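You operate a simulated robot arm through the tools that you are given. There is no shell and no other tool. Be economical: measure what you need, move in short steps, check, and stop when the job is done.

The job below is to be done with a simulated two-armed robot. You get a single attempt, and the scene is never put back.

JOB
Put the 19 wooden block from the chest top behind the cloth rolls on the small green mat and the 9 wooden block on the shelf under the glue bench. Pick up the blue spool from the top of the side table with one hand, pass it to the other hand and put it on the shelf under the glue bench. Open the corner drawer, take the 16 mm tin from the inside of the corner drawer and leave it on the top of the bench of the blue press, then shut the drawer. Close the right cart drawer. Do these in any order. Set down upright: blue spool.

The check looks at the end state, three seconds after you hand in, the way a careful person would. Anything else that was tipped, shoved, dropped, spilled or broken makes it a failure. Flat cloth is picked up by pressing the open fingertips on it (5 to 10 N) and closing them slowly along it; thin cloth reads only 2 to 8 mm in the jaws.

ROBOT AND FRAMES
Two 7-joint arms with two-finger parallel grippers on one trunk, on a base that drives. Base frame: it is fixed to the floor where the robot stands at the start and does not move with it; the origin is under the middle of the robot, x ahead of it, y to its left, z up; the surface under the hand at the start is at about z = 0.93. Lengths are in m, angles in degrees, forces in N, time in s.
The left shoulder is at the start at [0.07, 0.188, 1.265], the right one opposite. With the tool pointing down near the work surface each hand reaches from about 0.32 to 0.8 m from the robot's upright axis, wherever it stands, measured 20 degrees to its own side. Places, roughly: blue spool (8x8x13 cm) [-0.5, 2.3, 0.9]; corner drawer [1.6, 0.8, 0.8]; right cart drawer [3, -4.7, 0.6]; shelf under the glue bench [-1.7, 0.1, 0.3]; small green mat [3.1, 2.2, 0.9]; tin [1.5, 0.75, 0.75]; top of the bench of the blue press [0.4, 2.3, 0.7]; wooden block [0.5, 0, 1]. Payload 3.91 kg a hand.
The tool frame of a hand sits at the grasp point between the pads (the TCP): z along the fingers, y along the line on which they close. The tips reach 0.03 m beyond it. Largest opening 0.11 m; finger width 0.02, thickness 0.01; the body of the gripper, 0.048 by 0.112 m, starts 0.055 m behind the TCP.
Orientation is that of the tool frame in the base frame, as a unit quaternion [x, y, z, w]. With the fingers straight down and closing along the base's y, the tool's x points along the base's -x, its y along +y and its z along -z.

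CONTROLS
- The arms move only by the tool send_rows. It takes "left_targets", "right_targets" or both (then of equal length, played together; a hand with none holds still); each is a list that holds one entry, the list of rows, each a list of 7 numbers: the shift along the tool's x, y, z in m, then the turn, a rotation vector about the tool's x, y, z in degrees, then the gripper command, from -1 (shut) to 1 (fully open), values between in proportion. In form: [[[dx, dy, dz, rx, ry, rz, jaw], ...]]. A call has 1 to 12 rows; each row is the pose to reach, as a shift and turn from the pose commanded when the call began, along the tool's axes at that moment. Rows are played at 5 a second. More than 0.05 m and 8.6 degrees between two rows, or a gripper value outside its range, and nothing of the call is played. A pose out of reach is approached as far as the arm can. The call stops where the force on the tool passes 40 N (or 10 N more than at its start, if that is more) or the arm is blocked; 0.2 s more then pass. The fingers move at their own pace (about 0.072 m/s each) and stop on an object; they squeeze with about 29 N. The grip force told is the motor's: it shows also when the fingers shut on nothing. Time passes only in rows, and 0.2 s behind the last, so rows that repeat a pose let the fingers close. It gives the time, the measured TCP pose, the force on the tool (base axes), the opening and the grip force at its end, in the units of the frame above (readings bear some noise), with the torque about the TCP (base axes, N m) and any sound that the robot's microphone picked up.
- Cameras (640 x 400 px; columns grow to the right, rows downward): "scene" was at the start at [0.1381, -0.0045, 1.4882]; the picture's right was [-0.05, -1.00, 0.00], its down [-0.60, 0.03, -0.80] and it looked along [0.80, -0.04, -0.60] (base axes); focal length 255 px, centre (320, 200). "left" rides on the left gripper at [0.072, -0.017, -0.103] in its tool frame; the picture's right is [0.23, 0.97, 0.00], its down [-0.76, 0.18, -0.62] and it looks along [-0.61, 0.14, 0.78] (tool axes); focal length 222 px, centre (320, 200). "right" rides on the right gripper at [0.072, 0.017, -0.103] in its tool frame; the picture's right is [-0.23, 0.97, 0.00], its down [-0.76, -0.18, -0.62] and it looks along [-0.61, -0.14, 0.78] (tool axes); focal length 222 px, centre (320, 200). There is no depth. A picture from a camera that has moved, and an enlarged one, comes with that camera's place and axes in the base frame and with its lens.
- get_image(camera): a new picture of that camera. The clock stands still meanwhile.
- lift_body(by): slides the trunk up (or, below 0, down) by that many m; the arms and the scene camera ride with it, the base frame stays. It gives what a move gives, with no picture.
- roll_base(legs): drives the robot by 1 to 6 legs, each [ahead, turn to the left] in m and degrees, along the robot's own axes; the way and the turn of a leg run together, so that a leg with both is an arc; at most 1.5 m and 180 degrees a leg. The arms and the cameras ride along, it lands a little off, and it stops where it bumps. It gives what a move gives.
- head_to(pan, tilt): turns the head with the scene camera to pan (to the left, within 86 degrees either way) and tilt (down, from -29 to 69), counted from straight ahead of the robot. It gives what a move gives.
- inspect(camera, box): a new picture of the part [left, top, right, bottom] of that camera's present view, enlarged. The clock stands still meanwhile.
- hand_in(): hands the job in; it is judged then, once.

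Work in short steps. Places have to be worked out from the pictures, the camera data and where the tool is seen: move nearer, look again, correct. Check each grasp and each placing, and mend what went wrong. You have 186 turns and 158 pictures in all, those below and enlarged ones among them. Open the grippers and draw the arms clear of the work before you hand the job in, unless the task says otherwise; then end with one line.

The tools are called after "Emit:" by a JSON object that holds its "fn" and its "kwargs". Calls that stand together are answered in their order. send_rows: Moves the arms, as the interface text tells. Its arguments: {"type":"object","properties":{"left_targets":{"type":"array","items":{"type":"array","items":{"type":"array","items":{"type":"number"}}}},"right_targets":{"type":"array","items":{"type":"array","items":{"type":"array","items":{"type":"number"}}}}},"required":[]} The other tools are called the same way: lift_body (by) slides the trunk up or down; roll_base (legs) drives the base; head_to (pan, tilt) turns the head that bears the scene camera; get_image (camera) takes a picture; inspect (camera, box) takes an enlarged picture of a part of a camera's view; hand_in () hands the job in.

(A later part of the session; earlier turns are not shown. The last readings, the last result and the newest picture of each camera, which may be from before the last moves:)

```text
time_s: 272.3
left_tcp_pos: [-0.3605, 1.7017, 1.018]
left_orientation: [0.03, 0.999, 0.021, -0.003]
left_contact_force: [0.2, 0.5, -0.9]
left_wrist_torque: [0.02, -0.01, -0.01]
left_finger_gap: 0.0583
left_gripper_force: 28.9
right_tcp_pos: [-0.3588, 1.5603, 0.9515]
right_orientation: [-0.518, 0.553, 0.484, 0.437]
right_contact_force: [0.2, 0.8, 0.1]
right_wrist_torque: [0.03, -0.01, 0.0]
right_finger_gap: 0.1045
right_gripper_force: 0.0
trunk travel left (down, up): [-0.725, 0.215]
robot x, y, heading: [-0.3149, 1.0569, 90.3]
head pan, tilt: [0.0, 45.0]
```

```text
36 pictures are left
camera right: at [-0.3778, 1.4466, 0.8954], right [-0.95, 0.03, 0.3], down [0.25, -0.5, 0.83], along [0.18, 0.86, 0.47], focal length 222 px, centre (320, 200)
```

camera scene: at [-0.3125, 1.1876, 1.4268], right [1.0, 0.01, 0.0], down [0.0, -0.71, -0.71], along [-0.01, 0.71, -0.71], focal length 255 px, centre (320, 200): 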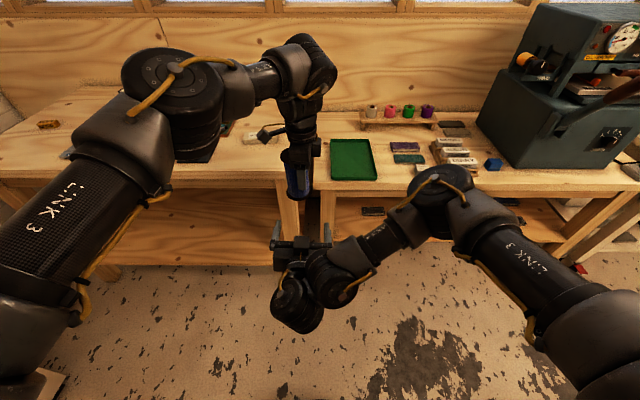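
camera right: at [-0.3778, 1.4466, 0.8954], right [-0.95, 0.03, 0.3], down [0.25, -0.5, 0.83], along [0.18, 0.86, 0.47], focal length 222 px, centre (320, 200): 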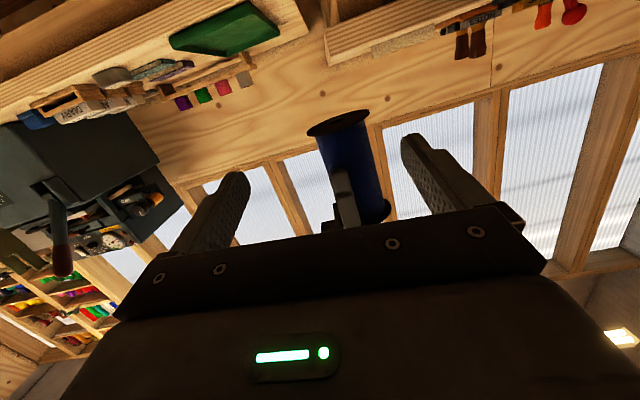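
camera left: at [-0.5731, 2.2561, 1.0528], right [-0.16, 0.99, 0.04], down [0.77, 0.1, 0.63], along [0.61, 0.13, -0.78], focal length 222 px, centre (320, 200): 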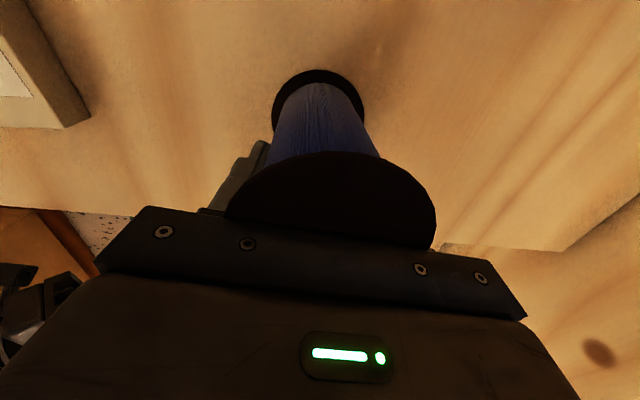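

Both views put the spool's bottom at z≈0.94 and its axis near x=-0.37, so free thread lies just below the left fingertips. I raise the right hand to z≈0.968, advance around the thread and look.

Emit:
{"fn": "send_rows", "kwargs": {"right_targets": [[[-0.0153, 0.0123, -0.0023, 0, 0, 0, 0.9], [-0.02, 0.0123, 0.03, 0, 0, 0, 0.9], [-0.025, 0.0123, 0.065, 0, 0, 0, 0.9], [-0.03, 0.0123, 0.1, 0, 0, 0, 0.9], [-0.036, 0.0123, 0.133, 0, 0, 0, 0.9]]]}}

Emit:
{"fn": "get_image", "kwargs": {"camera": "right"}}

Emit:
{"fn": "inspect", "kwargs": {"camera": "scene", "box": [220, 80, 400, 280]}}

```text
time_s: 273.5
left_tcp_pos: [-0.3604, 1.7028, 1.0168]
left_orientation: [0.03, 0.999, 0.019, -0.003]
left_contact_force: [1.1, 0.9, -1.6]
left_wrist_torque: [0.0, -0.01, 0.01]
left_finger_gap: 0.0579
left_gripper_force: 28.9
right_tcp_pos: [-0.3708, 1.6989, 0.966]
right_orientation: [-0.518, 0.554, 0.483, 0.437]
right_contact_force: [0.1, 0.9, 0.0]
right_wrist_torque: [0.04, 0.01, -0.02]
right_finger_gap: 0.1045
right_gripper_force: 0.0
trunk travel left (down, up): [-0.725, 0.215]
robot x, y, heading: [-0.3146, 1.0548, 90.7]
head pan, tilt: [0.0, 45.0]
```

```text
35 pictures are left
camera right: at [-0.3911, 1.5848, 0.911], right [-0.95, 0.03, 0.3], down [0.25, -0.5, 0.83], along [0.18, 0.87, 0.47], focal length 222 px, centre (320, 200)
```

right: 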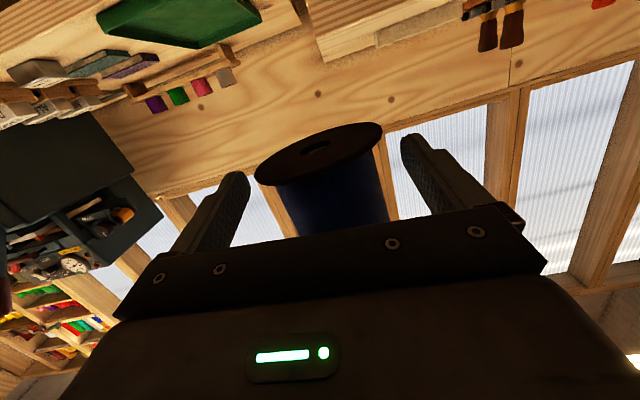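

```text
2.00 times, centred on (310, 180) of scene
camera zoom: at [-0.3134, 1.1892, 1.4265], right [1.0, 0.01, 0.0], down [0.01, -0.71, -0.71], along [-0.01, 0.71, -0.71], focal length 509 px, centre (340, 240)
```

zoom: 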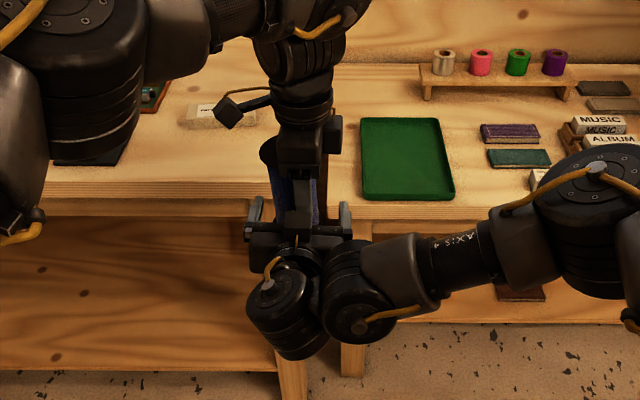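

The spool is between the right fingers. I close them.

Emit:
{"fn": "send_rows", "kwargs": {"right_targets": [[[0, 0, 0, 0, 0, 0, 0.4], [0, 0, 0, 0, 0, 0, -1], [0, 0, 0, 0, 0, 0, -1], [0, 0, 0, 0, 0, 0, -1], [0, 0, 0, 0, 0, 0, -1], [0, 0, 0, 0, 0, 0, -1]]]}}

Emit:
{"fn": "get_image", "kwargs": {"camera": "right"}}

```text
time_s: 274.9
left_tcp_pos: [-0.3597, 1.7017, 1.0167]
left_orientation: [0.031, 0.999, 0.018, -0.001]
left_contact_force: [26.3, -11.1, 4.4]
left_wrist_torque: [-0.54, 0.33, 0.46]
left_finger_gap: 0.0577
left_gripper_force: 29.2
right_tcp_pos: [-0.3728, 1.6968, 0.9669]
right_orientation: [-0.519, 0.554, 0.483, 0.436]
right_contact_force: [-27.6, 12.0, -4.6]
right_wrist_torque: [-0.08, -1.63, -0.19]
right_finger_gap: 0.0608
right_gripper_force: 29.4
trunk travel left (down, up): [-0.725, 0.215]
robot x, y, heading: [-0.3134, 1.0545, 90.5]
head pan, tilt: [0.0, 45.0]
```

```text
33 pictures are left
camera right: at [-0.3921, 1.5832, 0.9113], right [-0.95, 0.03, 0.3], down [0.25, -0.5, 0.83], along [0.17, 0.87, 0.47], focal length 222 px, centre (320, 200)
```

right: 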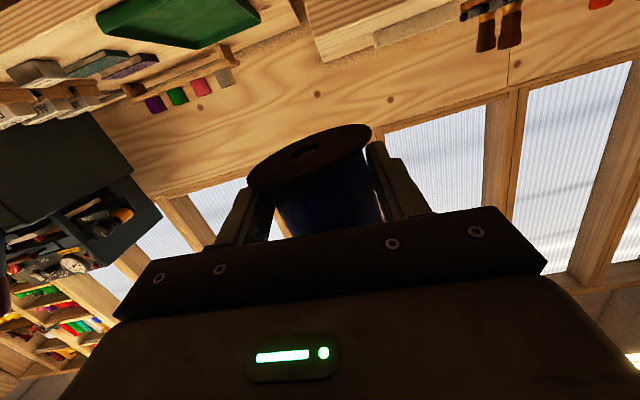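

Both hands hold the spool. I open the left just enough (9 cm) to clear the flange without touching the right hand, then raise it.

Emit:
{"fn": "send_rows", "kwargs": {"left_targets": [[[0, 0, 0, 0, 0, 0, -0.3], [0, 0, 0, 0, 0, 0, 0.3], [0, 0, 0, 0, 0, 0, 0.62], [0, 0, 0, 0, 0, 0, 0.62], [0, 0, -0.02, 0, 0, 0, 0.62], [0, 0, -0.05, 0, 0, 0, 0.62], [0, 0, -0.09, 0, 0, 0, 0.62], [0, 0, -0.13, 0, 0, 0, 0.62]]]}}

Emit:
{"fn": "get_image", "kwargs": {"camera": "scene"}}

```text
time_s: 276.7
left_tcp_pos: [-0.3588, 1.6958, 1.1475]
left_orientation: [0.031, 0.999, 0.02, -0.002]
left_contact_force: [0.2, 0.2, 0.6]
left_wrist_torque: [0.01, -0.02, 0.0]
left_finger_gap: 0.0887
left_gripper_force: 0.0
right_tcp_pos: [-0.371, 1.6971, 0.9678]
right_orientation: [-0.517, 0.554, 0.484, 0.438]
right_contact_force: [0.3, -0.8, -0.2]
right_wrist_torque: [0.01, 0.01, -0.04]
right_finger_gap: 0.0603
right_gripper_force: 29.0
trunk travel left (down, up): [-0.725, 0.215]
robot x, y, heading: [-0.3115, 1.057, 90.4]
head pan, tilt: [0.0, 45.0]
```

```text
32 pictures are left
camera scene: at [-0.3124, 1.1866, 1.4268], right [1.0, 0.01, 0.0], down [0.0, -0.71, -0.71], along [-0.01, 0.71, -0.71], focal length 255 px, centre (320, 200)
```

scene: 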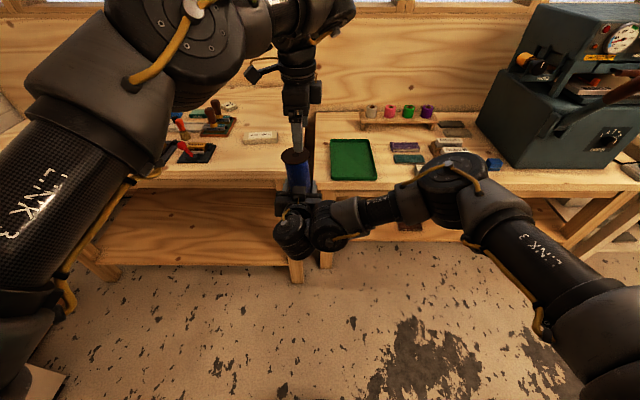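

Hand-over done: the right hand holds the spool upright. I move the left hand aside and down so it stays clear at the low bench.

Emit:
{"fn": "send_rows", "kwargs": {"left_targets": [[[0.036, -0.01, 0, 0, 0, 0, 0.2], [0.072, -0.03, 0, 0, 0, 0, 0.2], [0.108, -0.055, 0, 0, 0, 0, 0.2], [0.144, -0.08, 0.01, 0, 0, 0, 0.2], [0.175, -0.11, 0.025, 0, 0, 0, 0.2], [0.205, -0.14, 0.04, 0, 0, 0, 0.2], [0.23, -0.17, 0.06, 0, 0, 0, 0.2], [0.255, -0.2, 0.08, 0, 0, 0, 0.2], [0.275, -0.22, 0.1, 0, 0, 0, 0.2], [0.286, -0.238, 0.117, 0, 0, 0, 0.2]]]}}

Emit:
{"fn": "roll_base", "kwargs": {"legs": [[0, 90]]}}

```text
time_s: 278.9
left_tcp_pos: [-0.66, 1.4801, 1.024]
left_orientation: [0.03, 0.999, 0.02, -0.003]
left_contact_force: [0.2, -0.5, 1.1]
left_wrist_torque: [0.01, -0.03, 0.02]
left_finger_gap: 0.066
left_gripper_force: 0.0
right_tcp_pos: [-0.3723, 1.6976, 0.9665]
right_orientation: [-0.518, 0.554, 0.482, 0.439]
right_contact_force: [0.5, -0.5, 0.0]
right_wrist_torque: [-0.03, -0.01, 0.0]
right_finger_gap: 0.06
right_gripper_force: 29.0
trunk travel left (down, up): [-0.725, 0.215]
robot x, y, heading: [-0.3145, 1.0571, 90.5]
head pan, tilt: [0.0, 45.0]
```

```text
time_s: 283.2
left_tcp_pos: [-0.7312, 0.7035, 1.0237]
left_orientation: [-0.691, 0.722, 0.012, -0.015]
left_contact_force: [0.5, 0.1, -0.7]
left_wrist_torque: [0.03, 0.0, 0.01]
left_finger_gap: 0.066
left_gripper_force: 0.0
right_tcp_pos: [-0.9525, 0.9867, 0.9667]
right_orientation: [0.758, -0.018, -0.65, 0.039]
right_contact_force: [-1.0, 0.5, 0.1]
right_wrist_torque: [0.02, -0.04, 0.01]
right_finger_gap: 0.0597
right_gripper_force: 28.8
trunk travel left (down, up): [-0.725, 0.215]
robot x, y, heading: [-0.3162, 1.0548, -178.3]
head pan, tilt: [0.0, 45.0]
```

I drive sideways to line up with the free part of the shelf (y≈0.28), then lower the trunk.

Emit:
{"fn": "roll_base", "kwargs": {"legs": [[0, 88], [0.7, 0], [0, -90]]}}

Emit:
{"fn": "lift_body", "kwargs": {"by": -0.4}}

Emit:
{"fn": "lift_body", "kwargs": {"by": -0.18}}

Emit:
{"fn": "head_to", "kwargs": {"pan": 0, "tilt": 25}}

Emit:
{"fn": "get_image", "kwargs": {"camera": "scene"}}

```text
time_s: 294.5
left_tcp_pos: [-0.7555, 0.0285, 1.0252]
left_orientation: [-0.683, 0.73, 0.013, -0.015]
left_contact_force: [0.0, -0.6, -0.7]
left_wrist_torque: [-0.01, -0.04, 0.0]
left_finger_gap: 0.066
left_gripper_force: 0.0
right_tcp_pos: [-0.9699, 0.3177, 0.9667]
right_orientation: [0.758, -0.027, -0.652, 0.031]
right_contact_force: [0.0, -0.8, 0.0]
right_wrist_torque: [-0.02, -0.03, 0.01]
right_finger_gap: 0.058
right_gripper_force: 29.5
trunk travel left (down, up): [-0.725, 0.215]
robot x, y, heading: [-0.3288, 0.3708, -179.9]
head pan, tilt: [0.0, 45.0]
```

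```text
time_s: 298.3
left_tcp_pos: [-0.7553, 0.0301, 0.6249]
left_orientation: [-0.683, 0.73, 0.012, -0.015]
left_contact_force: [0.5, -0.1, 0.2]
left_wrist_torque: [0.01, -0.05, 0.02]
left_finger_gap: 0.0657
left_gripper_force: 0.0
right_tcp_pos: [-0.9703, 0.3177, 0.5667]
right_orientation: [0.757, -0.026, -0.652, 0.031]
right_contact_force: [0.7, -0.3, 0.3]
right_wrist_torque: [0.01, -0.01, -0.03]
right_finger_gap: 0.0571
right_gripper_force: 28.6
trunk travel left (down, up): [-0.325, 0.615]
robot x, y, heading: [-0.3282, 0.3701, -180.0]
head pan, tilt: [0.0, 45.0]
```

```text
time_s: 300.3
left_tcp_pos: [-0.7534, 0.0277, 0.4447]
left_orientation: [-0.683, 0.73, 0.012, -0.015]
left_contact_force: [0.7, 0.0, 0.6]
left_wrist_torque: [-0.01, 0.0, 0.03]
left_finger_gap: 0.066
left_gripper_force: 0.1
right_tcp_pos: [-0.9697, 0.3176, 0.3875]
right_orientation: [0.757, -0.027, -0.652, 0.03]
right_contact_force: [0.1, 0.2, -0.3]
right_wrist_torque: [0.04, -0.02, 0.0]
right_finger_gap: 0.0571
right_gripper_force: 29.1
trunk travel left (down, up): [-0.145, 0.795]
robot x, y, heading: [-0.3297, 0.3746, -179.8]
head pan, tilt: [0.0, 45.0]
```

```text
time_s: 301.1
left_tcp_pos: [-0.7547, 0.0288, 0.4431]
left_orientation: [-0.684, 0.73, 0.012, -0.014]
left_contact_force: [-0.4, -0.3, 0.4]
left_wrist_torque: [-0.02, -0.02, -0.01]
left_finger_gap: 0.0661
left_gripper_force: 0.0
right_tcp_pos: [-0.9702, 0.3163, 0.3863]
right_orientation: [0.758, -0.027, -0.651, 0.031]
right_contact_force: [0.2, -0.3, 1.1]
right_wrist_torque: [0.01, -0.02, 0.01]
right_finger_gap: 0.0573
right_gripper_force: 29.1
trunk travel left (down, up): [-0.145, 0.795]
robot x, y, heading: [-0.3308, 0.371, -179.8]
head pan, tilt: [0.0, 25.0]
```

```text
31 pictures are left
camera scene: at [-0.4695, 0.371, 0.8772], right [0.0, 1.0, 0.0], down [0.42, 0.0, -0.91], along [-0.91, 0.0, -0.42], focal length 255 px, centre (320, 200)
```

scene: 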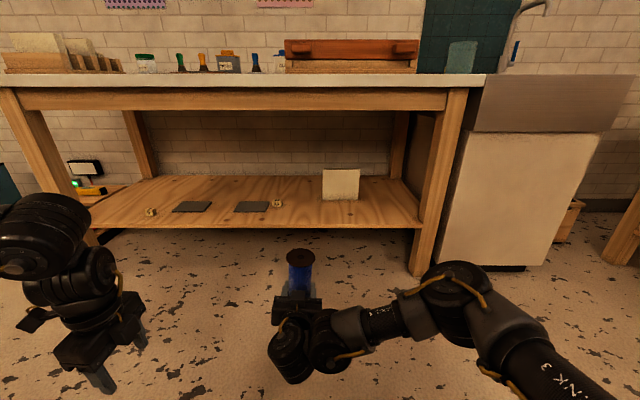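

The spool is upright. I roll forward with a slight shift to the left so the right elbow keeps clear of the bench leg, then I'll extend the arm the rest.

Emit:
{"fn": "roll_base", "kwargs": {"legs": [[0.2, 15], [0.19, -15]]}}

Emit:
{"fn": "get_image", "kwargs": {"camera": "scene"}}

```text
time_s: 303.9
left_tcp_pos: [-1.1377, -0.0236, 0.4446]
left_orientation: [-0.684, 0.729, 0.012, -0.015]
left_contact_force: [-0.2, -0.1, 0.6]
left_wrist_torque: [0.04, 0.01, -0.01]
left_finger_gap: 0.0659
left_gripper_force: 0.1
right_tcp_pos: [-1.3535, 0.2634, 0.3862]
right_orientation: [0.757, -0.026, -0.652, 0.031]
right_contact_force: [0.4, 0.3, 0.0]
right_wrist_torque: [0.02, 0.02, 0.0]
right_finger_gap: 0.0569
right_gripper_force: 29.2
trunk travel left (down, up): [-0.145, 0.795]
robot x, y, heading: [-0.7108, 0.3171, -179.9]
head pan, tilt: [0.0, 25.0]
```

```text
30 pictures are left
camera scene: at [-0.854, 0.3192, 0.8772], right [0.0, 1.0, 0.0], down [0.42, 0.0, -0.91], along [-0.91, 0.0, -0.42], focal length 255 px, centre (320, 200)
```

scene: 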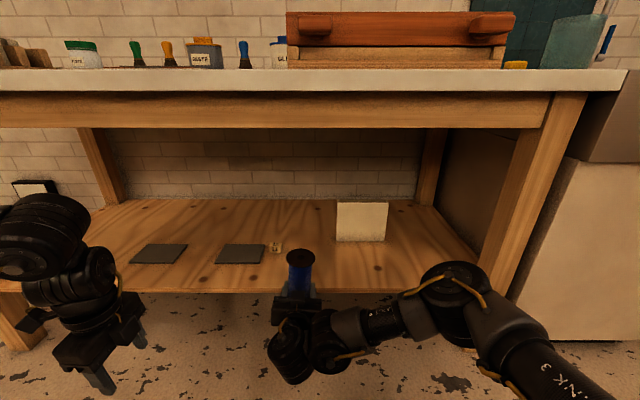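

Plenty of room at the leg. I extend the right arm so the spool stands at x≈-1.51 over the shelf.

Emit:
{"fn": "send_rows", "kwargs": {"right_targets": [[[-0.005, 0, 0.031, 0, 0, 0, -1], [-0.009, 0, 0.061, 0, 0, 0, -1], [-0.014, 0, 0.092, 0, 0, 0, -1], [-0.018, 0, 0.123, 0, 0, 0, -1], [-0.023, 0, 0.153, 0, 0, 0, -1]]]}}

Emit:
{"fn": "get_image", "kwargs": {"camera": "scene"}}

```text
time_s: 305.1
left_tcp_pos: [-1.1377, -0.024, 0.4443]
left_orientation: [-0.685, 0.728, 0.013, -0.015]
left_contact_force: [-0.1, -0.1, -0.7]
left_wrist_torque: [0.0, 0.04, 0.0]
left_finger_gap: 0.0661
left_gripper_force: 0.0
right_tcp_pos: [-1.5084, 0.2641, 0.3857]
right_orientation: [0.758, -0.026, -0.651, 0.031]
right_contact_force: [-0.2, 0.4, 0.2]
right_wrist_torque: [-0.03, -0.02, 0.03]
right_finger_gap: 0.057
right_gripper_force: 29.1
trunk travel left (down, up): [-0.145, 0.795]
robot x, y, heading: [-0.7131, 0.3181, -179.6]
head pan, tilt: [0.0, 25.0]
```

```text
29 pictures are left
camera scene: at [-0.854, 0.3192, 0.8772], right [0.0, 1.0, 0.0], down [0.42, 0.0, -0.91], along [-0.91, 0.0, -0.42], focal length 255 px, centre (320, 200)
```

scene: 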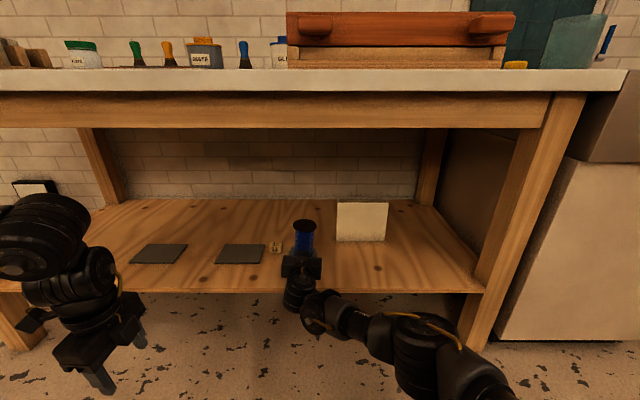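

The spool is over the shelf with space around it. I lower the trunk 4 cm, then continue in millimetre steps with the arm.

Emit:
{"fn": "lift_body", "kwargs": {"by": -0.04}}

Emit:
{"fn": "send_rows", "kwargs": {"right_targets": [[[0.004, 0, 0.0006, 0, 0, 0, -1], [0.008, 0, 0.0012, 0, 0, 0, -1], [0.011, 0, 0.0017, 0, 0, 0, -1], [0.014, 0, 0.002, 0, 0, 0, -1]]]}}

Emit:
{"fn": "inspect", "kwargs": {"camera": "scene", "box": [220, 180, 420, 330]}}

```text
time_s: 305.9
left_tcp_pos: [-1.1371, -0.0239, 0.405]
left_orientation: [-0.683, 0.73, 0.011, -0.015]
left_contact_force: [0.3, -0.3, 0.4]
left_wrist_torque: [0.02, 0.0, 0.0]
left_finger_gap: 0.066
left_gripper_force: 0.1
right_tcp_pos: [-1.5091, 0.2652, 0.3468]
right_orientation: [0.757, -0.026, -0.652, 0.031]
right_contact_force: [-0.3, 1.1, 0.2]
right_wrist_torque: [0.01, -0.03, -0.04]
right_finger_gap: 0.057
right_gripper_force: 28.9
trunk travel left (down, up): [-0.105, 0.835]
robot x, y, heading: [-0.7112, 0.318, -180.3]
head pan, tilt: [0.0, 25.0]
```

```text
time_s: 306.9
left_tcp_pos: [-1.1383, -0.0247, 0.4049]
left_orientation: [-0.685, 0.729, 0.013, -0.015]
left_contact_force: [-0.6, -0.8, 0.1]
left_wrist_torque: [0.02, 0.02, 0.03]
left_finger_gap: 0.0659
left_gripper_force: 0.1
right_tcp_pos: [-1.5097, 0.2634, 0.3309]
right_orientation: [0.758, -0.026, -0.651, 0.031]
right_contact_force: [0.3, -0.5, -0.2]
right_wrist_torque: [0.0, 0.0, 0.01]
right_finger_gap: 0.0569
right_gripper_force: 29.6
trunk travel left (down, up): [-0.105, 0.835]
robot x, y, heading: [-0.7141, 0.319, -180.1]
head pan, tilt: [0.0, 25.0]
```

```text
2.67 times, centred on (320, 255) of scene
camera zoom: at [-0.854, 0.3192, 0.8373], right [0.0, 1.0, 0.0], down [0.42, 0.0, -0.91], along [-0.91, 0.0, -0.42], focal length 679 px, centre (320, 53)
```

zoom: 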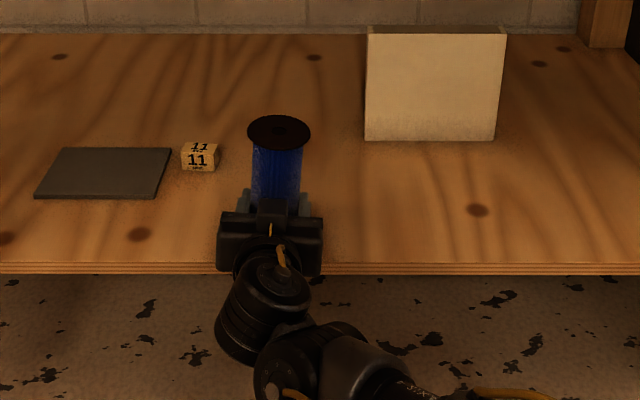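

Not yet touching; I continue in 2–3 mm steps.

Emit:
{"fn": "send_rows", "kwargs": {"right_targets": [[[0.003, 0, 0.0004, 0, 0, 0, -1], [0.006, 0, 0.0009, 0, 0, 0, -1], [0.009, 0, 0.0013, 0, 0, 0, -1]]]}}

```text
time_s: 307.7
left_tcp_pos: [-1.1375, -0.0247, 0.4061]
left_orientation: [-0.684, 0.729, 0.013, -0.015]
left_contact_force: [0.3, 0.1, 0.4]
left_wrist_torque: [0.02, -0.01, 0.01]
left_finger_gap: 0.0661
left_gripper_force: 0.0
right_tcp_pos: [-1.5094, 0.2629, 0.3254]
right_orientation: [0.756, -0.026, -0.654, 0.032]
right_contact_force: [-1.4, 1.0, 10.1]
right_wrist_torque: [0.41, 0.11, 0.07]
right_finger_gap: 0.0572
right_gripper_force: 28.8
trunk travel left (down, up): [-0.105, 0.835]
robot x, y, heading: [-0.7107, 0.319, -179.7]
head pan, tilt: [0.0, 25.0]
```

Contact (10 N) at the +y rim of the flange: spool is a hair tilted. I press 2 mm more so it seats, and look.

Emit:
{"fn": "send_rows", "kwargs": {"right_targets": [[[0.002, 0, 0.0003, 0, 0, 0, -1], [0.002, 0, 0.0003, 0, 0, 0, -1]]]}}

Emit:
{"fn": "inspect", "kwargs": {"camera": "scene", "box": [270, 210, 370, 290]}}

```text
time_s: 308.3
left_tcp_pos: [-1.1377, -0.0233, 0.4067]
left_orientation: [-0.684, 0.729, 0.013, -0.017]
left_contact_force: [0.5, 0.2, -0.7]
left_wrist_torque: [0.0, -0.01, 0.01]
left_finger_gap: 0.0658
left_gripper_force: 0.1
right_tcp_pos: [-1.5093, 0.2638, 0.3244]
right_orientation: [0.756, -0.027, -0.654, 0.031]
right_contact_force: [-5.2, 2.6, 21.1]
right_wrist_torque: [0.8, 0.16, 0.11]
right_finger_gap: 0.0572
right_gripper_force: 29.2
trunk travel left (down, up): [-0.105, 0.835]
robot x, y, heading: [-0.7118, 0.3191, -180.0]
head pan, tilt: [0.0, 25.0]
```

```text
5.00 times, centred on (320, 250) of scene
camera zoom: at [-0.8519, 0.3194, 0.8379], right [0.0, 1.0, 0.0], down [0.42, 0.0, -0.91], along [-0.91, 0.0, -0.42], focal length 1273 px, centre (320, -50)
```

zoom: 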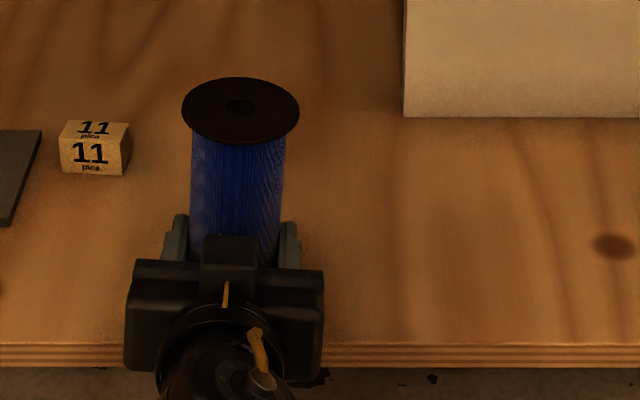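

The top leans a few degrees toward +y. I roll the hand 5° the other way to level it, then open.

Emit:
{"fn": "send_rows", "kwargs": {"right_targets": [[[-0.003, 0, -0.0004, 0, 0, -2.5, -1], [-0.003, 0, -0.0004, 0, 0, -5, -1], [-0.001, 0, -0.0001, 0, 0, -5, -1], [-0.001, 0, -0.0001, 0, 0, -5, -1]]]}}

Emit:
{"fn": "send_rows", "kwargs": {"right_targets": [[[0, 0, 0, 0, 0, 0, -0.1], [0, 0, 0, 0, 0, 0, 0.2], [0, 0, 0, 0, 0, 0, 0.5], [0, 0, 0, 0, 0, 0, 0.8], [0, 0, 0, 0, 0, 0, 0.8]]]}}

Emit:
{"fn": "inspect", "kwargs": {"camera": "scene", "box": [270, 210, 370, 290]}}

```text
time_s: 309.3
left_tcp_pos: [-1.1377, -0.0241, 0.4054]
left_orientation: [-0.685, 0.728, 0.013, -0.016]
left_contact_force: [0.0, 0.1, -0.6]
left_wrist_torque: [0.02, 0.06, 0.0]
left_finger_gap: 0.066
left_gripper_force: 0.1
right_tcp_pos: [-1.5078, 0.262, 0.3225]
right_orientation: [0.758, 0.008, -0.652, 0.004]
right_contact_force: [2.3, -3.8, 10.5]
right_wrist_torque: [-0.25, -0.39, -0.05]
right_finger_gap: 0.057
right_gripper_force: 28.7
trunk travel left (down, up): [-0.105, 0.835]
robot x, y, heading: [-0.7087, 0.3208, -179.7]
head pan, tilt: [0.0, 25.0]
```

```text
time_s: 310.5
left_tcp_pos: [-1.1385, -0.0235, 0.4049]
left_orientation: [-0.685, 0.729, 0.012, -0.015]
left_contact_force: [-0.2, 0.4, -0.4]
left_wrist_torque: [-0.01, 0.01, -0.01]
left_finger_gap: 0.0657
left_gripper_force: 0.0
right_tcp_pos: [-1.5081, 0.2626, 0.3213]
right_orientation: [0.758, 0.006, -0.652, 0.002]
right_contact_force: [-0.5, 0.0, 0.3]
right_wrist_torque: [0.0, -0.03, 0.0]
right_finger_gap: 0.0989
right_gripper_force: 0.1
trunk travel left (down, up): [-0.105, 0.835]
robot x, y, heading: [-0.7114, 0.3178, -180.2]
head pan, tilt: [0.0, 25.0]
```

```text
5.00 times, centred on (320, 250) of scene
camera zoom: at [-0.8539, 0.3192, 0.8373], right [0.0, 1.0, 0.0], down [0.42, 0.0, -0.91], along [-0.91, 0.0, -0.42], focal length 1273 px, centre (320, -50)
```

zoom: 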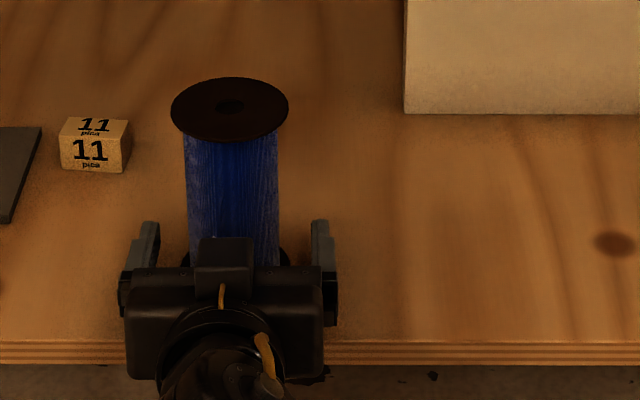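

The spool stands upright and free. I withdraw the right hand straight back, then roll back and check.

Emit:
{"fn": "send_rows", "kwargs": {"right_targets": [[[0.004, 0, -0.03, 0, 0, 0, 0.8], [0.009, 0, -0.06, 0, 0, 0, 0.8], [0.013, 0, -0.09, 0, 0, 0, 0.8], [0.018, 0, -0.12, 0, 0, 0, 0.8], [0.022, 0, -0.148, 0, 0, 0, 0.8]]]}}

Emit:
{"fn": "roll_base", "kwargs": {"legs": [[-0.4, 0]]}}

Emit:
{"fn": "get_image", "kwargs": {"camera": "scene"}}

```text
time_s: 311.9
left_tcp_pos: [-1.1393, -0.0249, 0.4047]
left_orientation: [-0.683, 0.73, 0.014, -0.015]
left_contact_force: [0.7, 0.6, -0.1]
left_wrist_torque: [-0.01, -0.01, 0.0]
left_finger_gap: 0.0659
left_gripper_force: 0.0
right_tcp_pos: [-1.3778, 0.2773, 0.3474]
right_orientation: [0.741, 0.009, -0.671, -0.009]
right_contact_force: [0.3, 0.5, -0.1]
right_wrist_torque: [-0.01, 0.02, -0.01]
right_finger_gap: 0.0991
right_gripper_force: 0.1
trunk travel left (down, up): [-0.105, 0.835]
robot x, y, heading: [-0.7106, 0.3212, -179.8]
head pan, tilt: [0.0, 25.0]
stopped in row 5 (right hand): the arm was blocked; the commanded pose is now the measured one
```

```text
time_s: 314.4
left_tcp_pos: [-0.734, -0.0217, 0.4058]
left_orientation: [-0.683, 0.73, 0.012, -0.015]
left_contact_force: [0.0, -0.3, 0.2]
left_wrist_torque: [-0.04, -0.03, 0.01]
left_finger_gap: 0.0659
left_gripper_force: 0.0
right_tcp_pos: [-0.971, 0.2777, 0.3463]
right_orientation: [0.741, 0.006, -0.671, -0.009]
right_contact_force: [0.2, -1.4, -0.1]
right_wrist_torque: [-0.01, -0.01, 0.0]
right_finger_gap: 0.0991
right_gripper_force: 0.0
trunk travel left (down, up): [-0.105, 0.835]
robot x, y, heading: [-0.3074, 0.3192, 180.0]
head pan, tilt: [0.0, 25.0]
```

```text
25 pictures are left
camera scene: at [-0.4486, 0.3202, 0.8373], right [0.0, 1.0, 0.0], down [0.42, 0.0, -0.91], along [-0.91, 0.0, -0.42], focal length 255 px, centre (320, 200)
```

scene: 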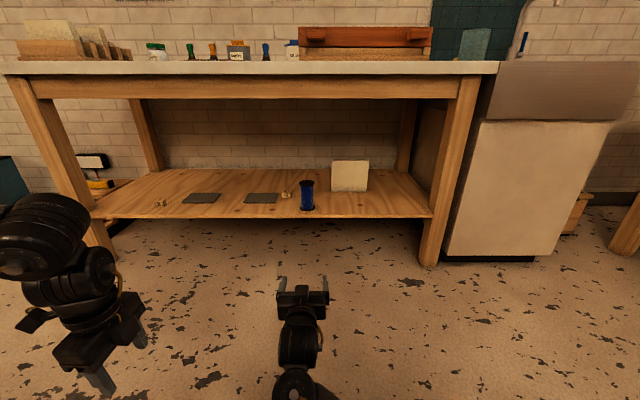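

The spool stands upright on the shelf, nothing else moved. I raise the trunk and drive toward the far end of the room for the cart drawer.

Emit:
{"fn": "lift_body", "kwargs": {"by": 0.4}}

Emit:
{"fn": "lift_body", "kwargs": {"by": 0.28}}

Emit:
{"fn": "roll_base", "kwargs": {"legs": [[0, 90], [0.75, 0], [0.75, 0], [0, 90]]}}

Emit:
{"fn": "head_to", "kwargs": {"pan": -25, "tilt": 25}}

Emit:
{"fn": "get_image", "kwargs": {"camera": "scene"}}

```text
time_s: 318.2
left_tcp_pos: [-0.7339, -0.022, 0.8048]
left_orientation: [-0.682, 0.731, 0.012, -0.014]
left_contact_force: [-1.2, -0.2, 0.6]
left_wrist_torque: [-0.01, 0.0, 0.02]
left_finger_gap: 0.0659
left_gripper_force: 0.0
right_tcp_pos: [-0.9712, 0.279, 0.7466]
right_orientation: [0.741, 0.008, -0.671, -0.009]
right_contact_force: [-0.6, -0.1, 0.2]
right_wrist_torque: [-0.02, 0.03, -0.01]
right_finger_gap: 0.0989
right_gripper_force: 0.0
trunk travel left (down, up): [-0.505, 0.435]
robot x, y, heading: [-0.3045, 0.3222, 179.8]
head pan, tilt: [0.0, 25.0]
```

```text
time_s: 321.1
left_tcp_pos: [-0.7344, -0.022, 1.0857]
left_orientation: [-0.683, 0.73, 0.012, -0.015]
left_contact_force: [0.7, 0.1, 0.0]
left_wrist_torque: [-0.03, 0.0, 0.0]
left_finger_gap: 0.0659
left_gripper_force: 0.1
right_tcp_pos: [-0.9726, 0.278, 1.0273]
right_orientation: [0.741, 0.008, -0.671, -0.009]
right_contact_force: [-0.5, 0.1, 1.3]
right_wrist_torque: [0.0, 0.02, 0.05]
right_finger_gap: 0.099
right_gripper_force: 0.1
trunk travel left (down, up): [-0.785, 0.155]
robot x, y, heading: [-0.3088, 0.3186, 180.0]
head pan, tilt: [0.0, 25.0]
```

```text
time_s: 336.4
left_tcp_pos: [0.1061, -0.8646, 1.0858]
left_orientation: [0.744, 0.668, 0.015, 0.012]
left_contact_force: [0.4, -0.3, -0.2]
left_wrist_torque: [-0.02, 0.03, 0.02]
left_finger_gap: 0.0657
left_gripper_force: 0.0
right_tcp_pos: [0.3306, -1.1754, 1.0267]
right_orientation: [0.008, 0.742, -0.023, 0.67]
right_contact_force: [0.9, 0.1, 0.0]
right_wrist_torque: [0.03, 0.02, 0.01]
right_finger_gap: 0.099
right_gripper_force: 0.0
trunk travel left (down, up): [-0.785, 0.155]
robot x, y, heading: [-0.3347, -1.1905, -2.4]
head pan, tilt: [0.0, 25.0]
```

```text
time_s: 337.3
left_tcp_pos: [0.1057, -0.8653, 1.086]
left_orientation: [0.744, 0.668, 0.015, 0.012]
left_contact_force: [0.0, -0.2, -0.5]
left_wrist_torque: [0.0, 0.0, -0.01]
left_finger_gap: 0.0659
left_gripper_force: 0.1
right_tcp_pos: [0.3299, -1.1744, 1.0275]
right_orientation: [0.008, 0.742, -0.022, 0.67]
right_contact_force: [-0.3, 0.2, -0.7]
right_wrist_torque: [-0.01, 0.0, -0.01]
right_finger_gap: 0.0993
right_gripper_force: 0.0
trunk travel left (down, up): [-0.785, 0.155]
robot x, y, heading: [-0.3351, -1.1863, -2.6]
head pan, tilt: [-25.0, 25.0]
```

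```text
24 pictures are left
camera scene: at [-0.2012, -1.2336, 1.5173], right [-0.46, -0.89, 0.0], down [-0.38, 0.19, -0.91], along [0.8, -0.42, -0.42], focal length 255 px, centre (320, 200)
```

scene: 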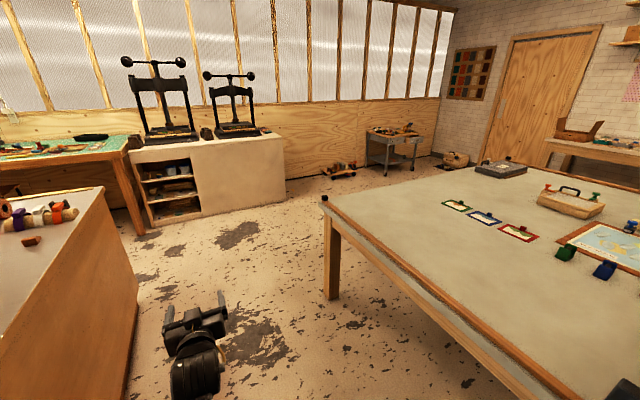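

The cart shows up near (3.2, -4.4) beyond the big table. I drive along the aisle past the table corner and turn toward it.

Emit:
{"fn": "roll_base", "kwargs": {"legs": [[1.2, 0], [1.1, 0], [0, -72], [1.4, 0]]}}

Emit:
{"fn": "head_to", "kwargs": {"pan": 10, "tilt": 30}}

Emit:
{"fn": "get_image", "kwargs": {"camera": "scene"}}

```text
time_s: 358.3
left_tcp_pos: [2.7504, -3.0026, 1.0852]
left_orientation: [0.996, 0.091, 0.004, 0.019]
left_contact_force: [-0.1, -0.3, 0.6]
left_wrist_torque: [0.01, 0.03, 0.0]
left_finger_gap: 0.0659
left_gripper_force: 0.1
right_tcp_pos: [2.5158, -3.3058, 1.0256]
right_orientation: [0.449, 0.591, -0.418, 0.524]
right_contact_force: [0.1, 0.6, 0.9]
right_wrist_torque: [-0.01, 0.02, -0.01]
right_finger_gap: 0.0988
right_gripper_force: 0.1
trunk travel left (down, up): [-0.785, 0.155]
robot x, y, heading: [2.3115, -2.6737, -75.9]
head pan, tilt: [-25.0, 25.0]
```

```text
time_s: 359.4
left_tcp_pos: [2.7499, -3.003, 1.0855]
left_orientation: [0.996, 0.091, 0.004, 0.019]
left_contact_force: [0.9, 0.0, 0.0]
left_wrist_torque: [-0.03, -0.04, -0.07]
left_finger_gap: 0.0659
left_gripper_force: 0.0
right_tcp_pos: [2.5151, -3.3059, 1.0272]
right_orientation: [0.449, 0.591, -0.418, 0.524]
right_contact_force: [0.2, -0.3, 0.4]
right_wrist_torque: [-0.02, 0.01, -0.02]
right_finger_gap: 0.0993
right_gripper_force: 0.0
trunk travel left (down, up): [-0.785, 0.155]
robot x, y, heading: [2.3149, -2.6751, -75.7]
head pan, tilt: [10.0, 30.0]
```

```text
23 pictures are left
camera scene: at [2.3634, -2.8045, 1.5093], right [-0.91, -0.41, 0.0], down [-0.2, 0.46, -0.87], along [0.35, -0.79, -0.5], focal length 255 px, centre (320, 200)
```

scene: 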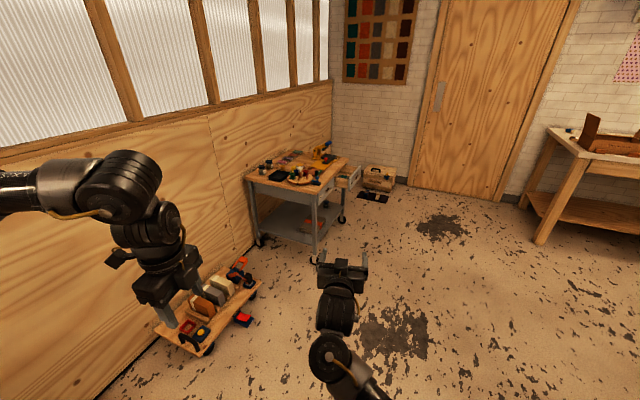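

Emit:
{"fn": "inspect", "kwargs": {"camera": "scene", "box": [220, 120, 420, 260]}}

```text
2.86 times, centred on (320, 190) of scene
camera zoom: at [2.3634, -2.8045, 1.5093], right [-0.91, -0.41, 0.0], down [-0.2, 0.46, -0.87], along [0.35, -0.79, -0.5], focal length 728 px, centre (320, 229)
```

zoom: 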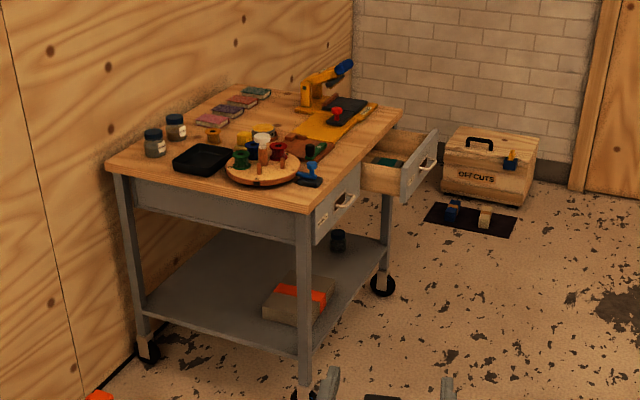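

The right-hand drawer stands open about 12 cm, facing -x near (2.84, -4.55). I drive to face it, staying back.

Emit:
{"fn": "roll_base", "kwargs": {"legs": [[0, -22], [1.0, 0], [0.94, 0], [0, 98]]}}

Emit:
{"fn": "head_to", "kwargs": {"pan": 0, "tilt": 45}}

Emit:
{"fn": "get_image", "kwargs": {"camera": "scene"}}

```text
time_s: 374.2
left_tcp_pos: [2.4856, -4.2192, 1.084]
left_orientation: [0.729, 0.684, 0.015, 0.013]
left_contact_force: [1.5, 0.0, 0.2]
left_wrist_torque: [0.01, -0.02, 0.01]
left_finger_gap: 0.0661
left_gripper_force: 0.1
right_tcp_pos: [2.7226, -4.5188, 1.0267]
right_orientation: [-0.009, 0.742, -0.008, 0.671]
right_contact_force: [0.1, -0.5, 0.5]
right_wrist_torque: [-0.01, 0.0, 0.0]
right_finger_gap: 0.0988
right_gripper_force: 0.1
trunk travel left (down, up): [-0.785, 0.155]
robot x, y, heading: [2.0626, -4.5634, 0.1]
head pan, tilt: [10.0, 30.0]
```

```text
time_s: 375.0
left_tcp_pos: [2.4863, -4.219, 1.0845]
left_orientation: [0.729, 0.684, 0.015, 0.012]
left_contact_force: [0.1, 0.4, -0.2]
left_wrist_torque: [-0.01, 0.03, -0.05]
left_finger_gap: 0.0659
left_gripper_force: 0.1
right_tcp_pos: [2.7248, -4.5193, 1.0271]
right_orientation: [-0.01, 0.742, -0.007, 0.671]
right_contact_force: [-0.4, -0.6, 0.0]
right_wrist_torque: [-0.01, 0.0, 0.0]
right_finger_gap: 0.0991
right_gripper_force: 0.1
trunk travel left (down, up): [-0.785, 0.155]
robot x, y, heading: [2.0582, -4.5617, 0.3]
head pan, tilt: [0.0, 45.0]
```

```text
21 pictures are left
camera scene: at [2.1926, -4.5624, 1.4868], right [0.0, -1.0, 0.0], down [-0.71, 0.0, -0.71], along [0.71, 0.0, -0.71], focal length 255 px, centre (320, 200)
```

scene: 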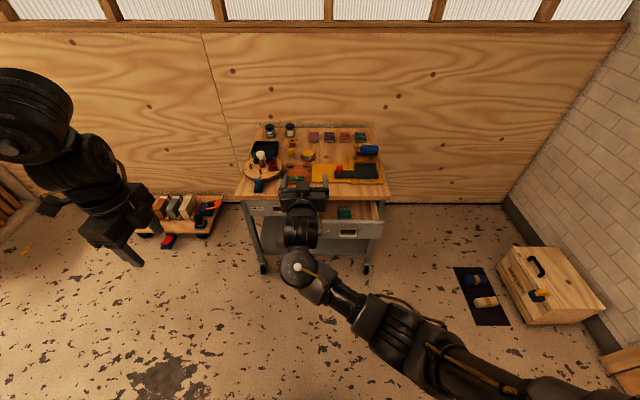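

The right drawer spans y≈-4.55…-4.81, front near x≈2.83, z 0.62–0.73. I close the right fingers, shift the hand over to y≈-4.68, back up 5 cm and lower to z≈0.71.

Emit:
{"fn": "send_rows", "kwargs": {"right_targets": [[[0, -0.035, 0, 0, 0, 0, -1], [0, -0.07, 0, 0, 0, 0, -1], [0, -0.105, 0, 0, 0, 0, -1], [0, -0.14, 0, 0, 0, 0, -1], [0, -0.16, 0, 0, 0, 0, -1]]]}}

Emit:
{"fn": "roll_base", "kwargs": {"legs": [[-0.05, 0]]}}

Emit:
{"fn": "lift_body", "kwargs": {"by": -0.32}}

Emit:
{"fn": "head_to", "kwargs": {"pan": -8, "tilt": 40}}

Emit:
{"fn": "get_image", "kwargs": {"camera": "scene"}}

Emit:
{"fn": "get_image", "kwargs": {"camera": "right"}}

```text
time_s: 376.2
left_tcp_pos: [2.4866, -4.2187, 1.0845]
left_orientation: [0.729, 0.684, 0.016, 0.012]
left_contact_force: [-0.5, 0.3, 0.6]
left_wrist_torque: [-0.01, 0.02, -0.04]
left_finger_gap: 0.0662
left_gripper_force: 0.1
right_tcp_pos: [2.7241, -4.6784, 1.0297]
right_orientation: [-0.01, 0.741, -0.007, 0.671]
right_contact_force: [0.3, 0.2, 0.6]
right_wrist_torque: [-0.07, 0.02, -0.01]
right_finger_gap: 0.0001
right_gripper_force: 29.3
trunk travel left (down, up): [-0.785, 0.155]
robot x, y, heading: [2.0609, -4.5626, 0.2]
head pan, tilt: [0.0, 45.0]
```

```text
time_s: 377.1
left_tcp_pos: [2.4361, -4.2196, 1.0843]
left_orientation: [0.729, 0.684, 0.014, 0.011]
left_contact_force: [0.1, -0.8, -0.5]
left_wrist_torque: [0.02, 0.03, 0.0]
left_finger_gap: 0.066
left_gripper_force: 0.1
right_tcp_pos: [2.6765, -4.6789, 1.0283]
right_orientation: [-0.009, 0.743, -0.008, 0.669]
right_contact_force: [0.8, 1.4, 0.4]
right_wrist_torque: [0.01, -0.01, 0.0]
right_finger_gap: 0.0001
right_gripper_force: 29.1
trunk travel left (down, up): [-0.785, 0.155]
robot x, y, heading: [2.0084, -4.5646, -0.0]
head pan, tilt: [0.0, 45.0]
```

```text
time_s: 380.3
left_tcp_pos: [2.4351, -4.2197, 0.7656]
left_orientation: [0.729, 0.684, 0.015, 0.012]
left_contact_force: [-0.6, 1.6, -0.3]
left_wrist_torque: [0.0, 0.01, 0.0]
left_finger_gap: 0.0663
left_gripper_force: 0.1
right_tcp_pos: [2.673, -4.6788, 0.7099]
right_orientation: [-0.008, 0.742, -0.008, 0.671]
right_contact_force: [0.4, -0.2, 0.4]
right_wrist_torque: [0.02, 0.0, -0.01]
right_finger_gap: 0.0
right_gripper_force: 28.9
trunk travel left (down, up): [-0.465, 0.475]
robot x, y, heading: [2.0123, -4.5585, -0.1]
head pan, tilt: [0.0, 45.0]
```

```text
time_s: 381.0
left_tcp_pos: [2.4349, -4.2202, 0.7645]
left_orientation: [0.729, 0.685, 0.015, 0.011]
left_contact_force: [0.3, 0.3, -0.4]
left_wrist_torque: [0.04, 0.03, -0.01]
left_finger_gap: 0.0659
left_gripper_force: 0.1
right_tcp_pos: [2.674, -4.6783, 0.7095]
right_orientation: [-0.009, 0.741, -0.008, 0.671]
right_contact_force: [0.2, -0.5, -0.1]
right_wrist_torque: [0.0, -0.04, -0.05]
right_finger_gap: 0.0
right_gripper_force: 29.1
trunk travel left (down, up): [-0.465, 0.475]
robot x, y, heading: [2.0098, -4.5694, 0.4]
head pan, tilt: [-8.0, 40.0]
```

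```text
20 pictures are left
camera scene: at [2.1451, -4.5747, 1.1739], right [-0.14, -0.99, 0.0], down [-0.64, 0.09, -0.77], along [0.76, -0.1, -0.64], focal length 255 px, centre (320, 200)
```

scene: 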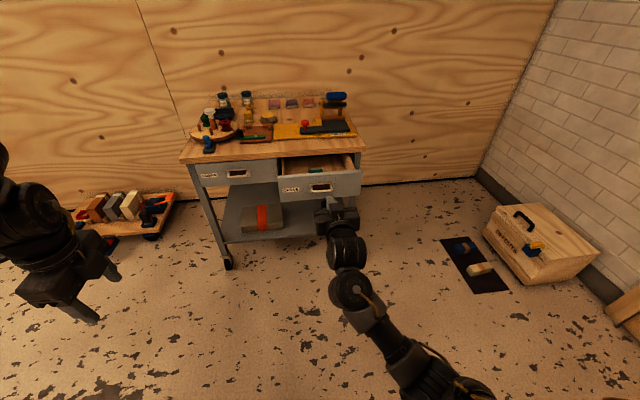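

```text
19 pictures are left
camera right: at [2.5649, -4.6646, 0.6467], right [0.02, 0.98, 0.2], down [-0.54, -0.16, 0.82], along [0.84, -0.13, 0.53], focal length 222 px, centre (320, 200)
```

right: 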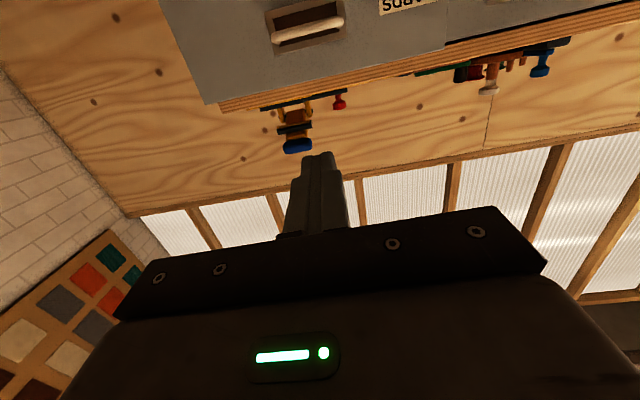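

Triangulating the two views: the panel is actually at x≈2.905, top z≈0.672, handle at z≈0.62, cart face x≈2.99. I lower 5.5 cm to push just above the handle and roll forward 17 cm.

Emit:
{"fn": "lift_body", "kwargs": {"by": -0.056}}

Emit:
{"fn": "roll_base", "kwargs": {"legs": [[0.17, 0]]}}

Emit:
{"fn": "get_image", "kwargs": {"camera": "right"}}

Emit:
{"fn": "inspect", "kwargs": {"camera": "scene", "box": [240, 100, 440, 260]}}

```text
time_s: 381.9
left_tcp_pos: [2.4342, -4.2199, 0.7087]
left_orientation: [0.729, 0.684, 0.016, 0.012]
left_contact_force: [-0.3, 0.1, -0.1]
left_wrist_torque: [-0.03, 0.03, -0.02]
left_finger_gap: 0.0659
left_gripper_force: 0.1
right_tcp_pos: [2.6729, -4.6796, 0.654]
right_orientation: [-0.009, 0.741, -0.008, 0.671]
right_contact_force: [-0.9, 0.0, -0.5]
right_wrist_torque: [-0.01, 0.01, 0.01]
right_finger_gap: 0.0001
right_gripper_force: 29.3
trunk travel left (down, up): [-0.409, 0.531]
robot x, y, heading: [2.0087, -4.5645, 0.3]
head pan, tilt: [-8.0, 40.0]
```

```text
time_s: 383.4
left_tcp_pos: [2.6049, -4.2221, 0.7069]
left_orientation: [0.73, 0.683, 0.016, 0.012]
left_contact_force: [0.9, 0.2, 0.7]
left_wrist_torque: [0.0, -0.01, 0.03]
left_finger_gap: 0.0662
left_gripper_force: 0.0
right_tcp_pos: [2.8412, -4.6827, 0.6522]
right_orientation: [-0.007, 0.741, -0.009, 0.671]
right_contact_force: [0.2, 0.1, -1.4]
right_wrist_torque: [0.0, -0.03, 0.01]
right_finger_gap: 0.0
right_gripper_force: 29.1
trunk travel left (down, up): [-0.409, 0.531]
robot x, y, heading: [2.1778, -4.5652, -0.0]
head pan, tilt: [-8.0, 40.0]
```

```text
18 pictures are left
camera right: at [2.7328, -4.6672, 0.5901], right [0.02, 0.98, 0.2], down [-0.54, -0.16, 0.82], along [0.84, -0.13, 0.53], focal length 222 px, centre (320, 200)
```

right: 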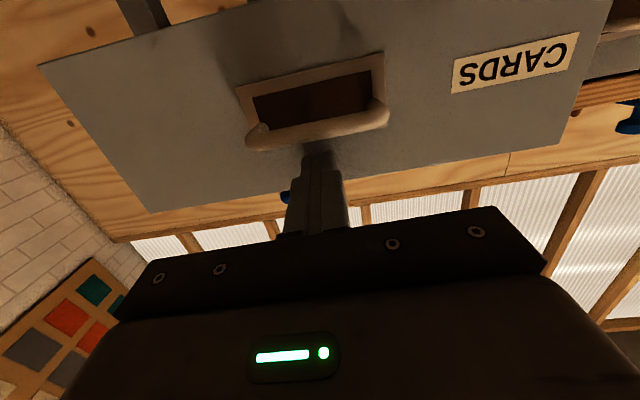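

```text
2.50 times, centred on (340, 180) of scene
camera zoom: at [2.3139, -4.5753, 1.1178], right [-0.14, -0.99, 0.0], down [-0.64, 0.09, -0.77], along [0.76, -0.11, -0.64], focal length 637 px, centre (270, 250)
```

zoom: 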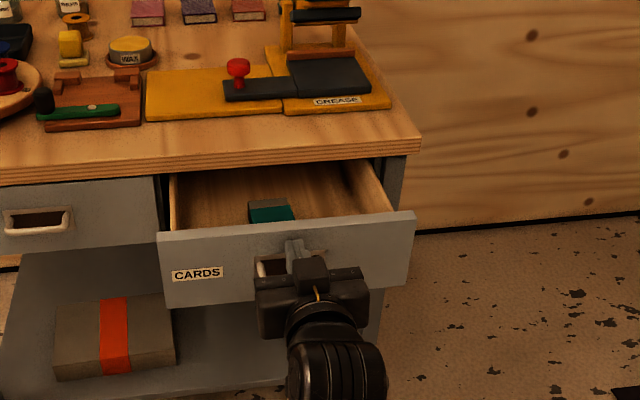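

The tips are against the panel just above the handle. I push gently in 1 cm steps.

Emit:
{"fn": "send_rows", "kwargs": {"right_targets": [[[-0.001, 0, 0.01, 0, 0, 0, -1], [-0.002, 0, 0.02, 0, 0, 0, -1], [-0.003, 0, 0.03, 0, 0, 0, -1], [-0.004, 0, 0.04, 0, 0, 0, -1], [-0.005, 0, 0.05, 0, 0, 0, -1], [-0.006, 0, 0.06, 0, 0, 0, -1]]]}}

Emit:
{"fn": "inspect", "kwargs": {"camera": "scene", "box": [240, 100, 440, 260]}}

```text
time_s: 384.8
left_tcp_pos: [2.6041, -4.2214, 0.708]
left_orientation: [0.731, 0.683, 0.014, 0.012]
left_contact_force: [0.7, 0.1, 0.4]
left_wrist_torque: [-0.02, -0.01, 0.05]
left_finger_gap: 0.0661
left_gripper_force: 0.1
right_tcp_pos: [2.9006, -4.6815, 0.6538]
right_orientation: [-0.006, 0.742, -0.01, 0.671]
right_contact_force: [1.2, -0.3, 0.1]
right_wrist_torque: [0.0, 0.01, -0.01]
right_finger_gap: 0.0
right_gripper_force: 28.9
trunk travel left (down, up): [-0.409, 0.531]
robot x, y, heading: [2.1767, -4.5631, -0.1]
head pan, tilt: [-8.0, 40.0]
```

```text
2.50 times, centred on (340, 180) of scene
camera zoom: at [2.313, -4.5753, 1.118], right [-0.14, -0.99, 0.0], down [-0.64, 0.09, -0.77], along [0.76, -0.11, -0.64], focal length 637 px, centre (270, 250)
```

zoom: 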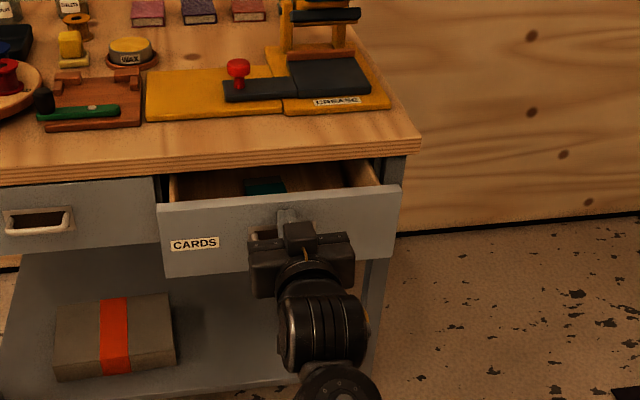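

The drawer is sliding in and the cart hasn't moved. I push on 4 cm.

Emit:
{"fn": "send_rows", "kwargs": {"right_targets": [[[-0.001, 0, 0.01, 0, 0, 0, -1], [-0.002, 0, 0.02, 0, 0, 0, -1], [-0.003, 0, 0.03, 0, 0, 0, -1], [-0.004, 0, 0.04, 0, 0, 0, -1]]]}}

Emit:
{"fn": "inspect", "kwargs": {"camera": "scene", "box": [240, 100, 440, 260]}}

```text
time_s: 385.8
left_tcp_pos: [2.604, -4.2198, 0.7099]
left_orientation: [0.73, 0.683, 0.015, 0.012]
left_contact_force: [-0.4, 0.6, 0.5]
left_wrist_torque: [-0.05, -0.02, 0.03]
left_finger_gap: 0.0659
left_gripper_force: 0.1
right_tcp_pos: [2.9418, -4.6831, 0.6529]
right_orientation: [-0.008, 0.742, -0.008, 0.67]
right_contact_force: [0.4, -0.8, -0.6]
right_wrist_torque: [0.0, -0.01, 0.0]
right_finger_gap: 0.0
right_gripper_force: 29.2
trunk travel left (down, up): [-0.409, 0.531]
robot x, y, heading: [2.1785, -4.5623, -0.2]
head pan, tilt: [-8.0, 40.0]
```

```text
2.50 times, centred on (340, 180) of scene
camera zoom: at [2.313, -4.5754, 1.118], right [-0.14, -0.99, 0.0], down [-0.64, 0.09, -0.77], along [0.76, -0.11, -0.64], focal length 637 px, centre (270, 250)
```

zoom: 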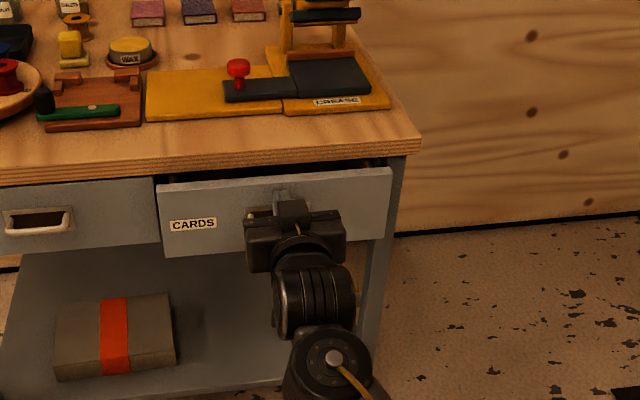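

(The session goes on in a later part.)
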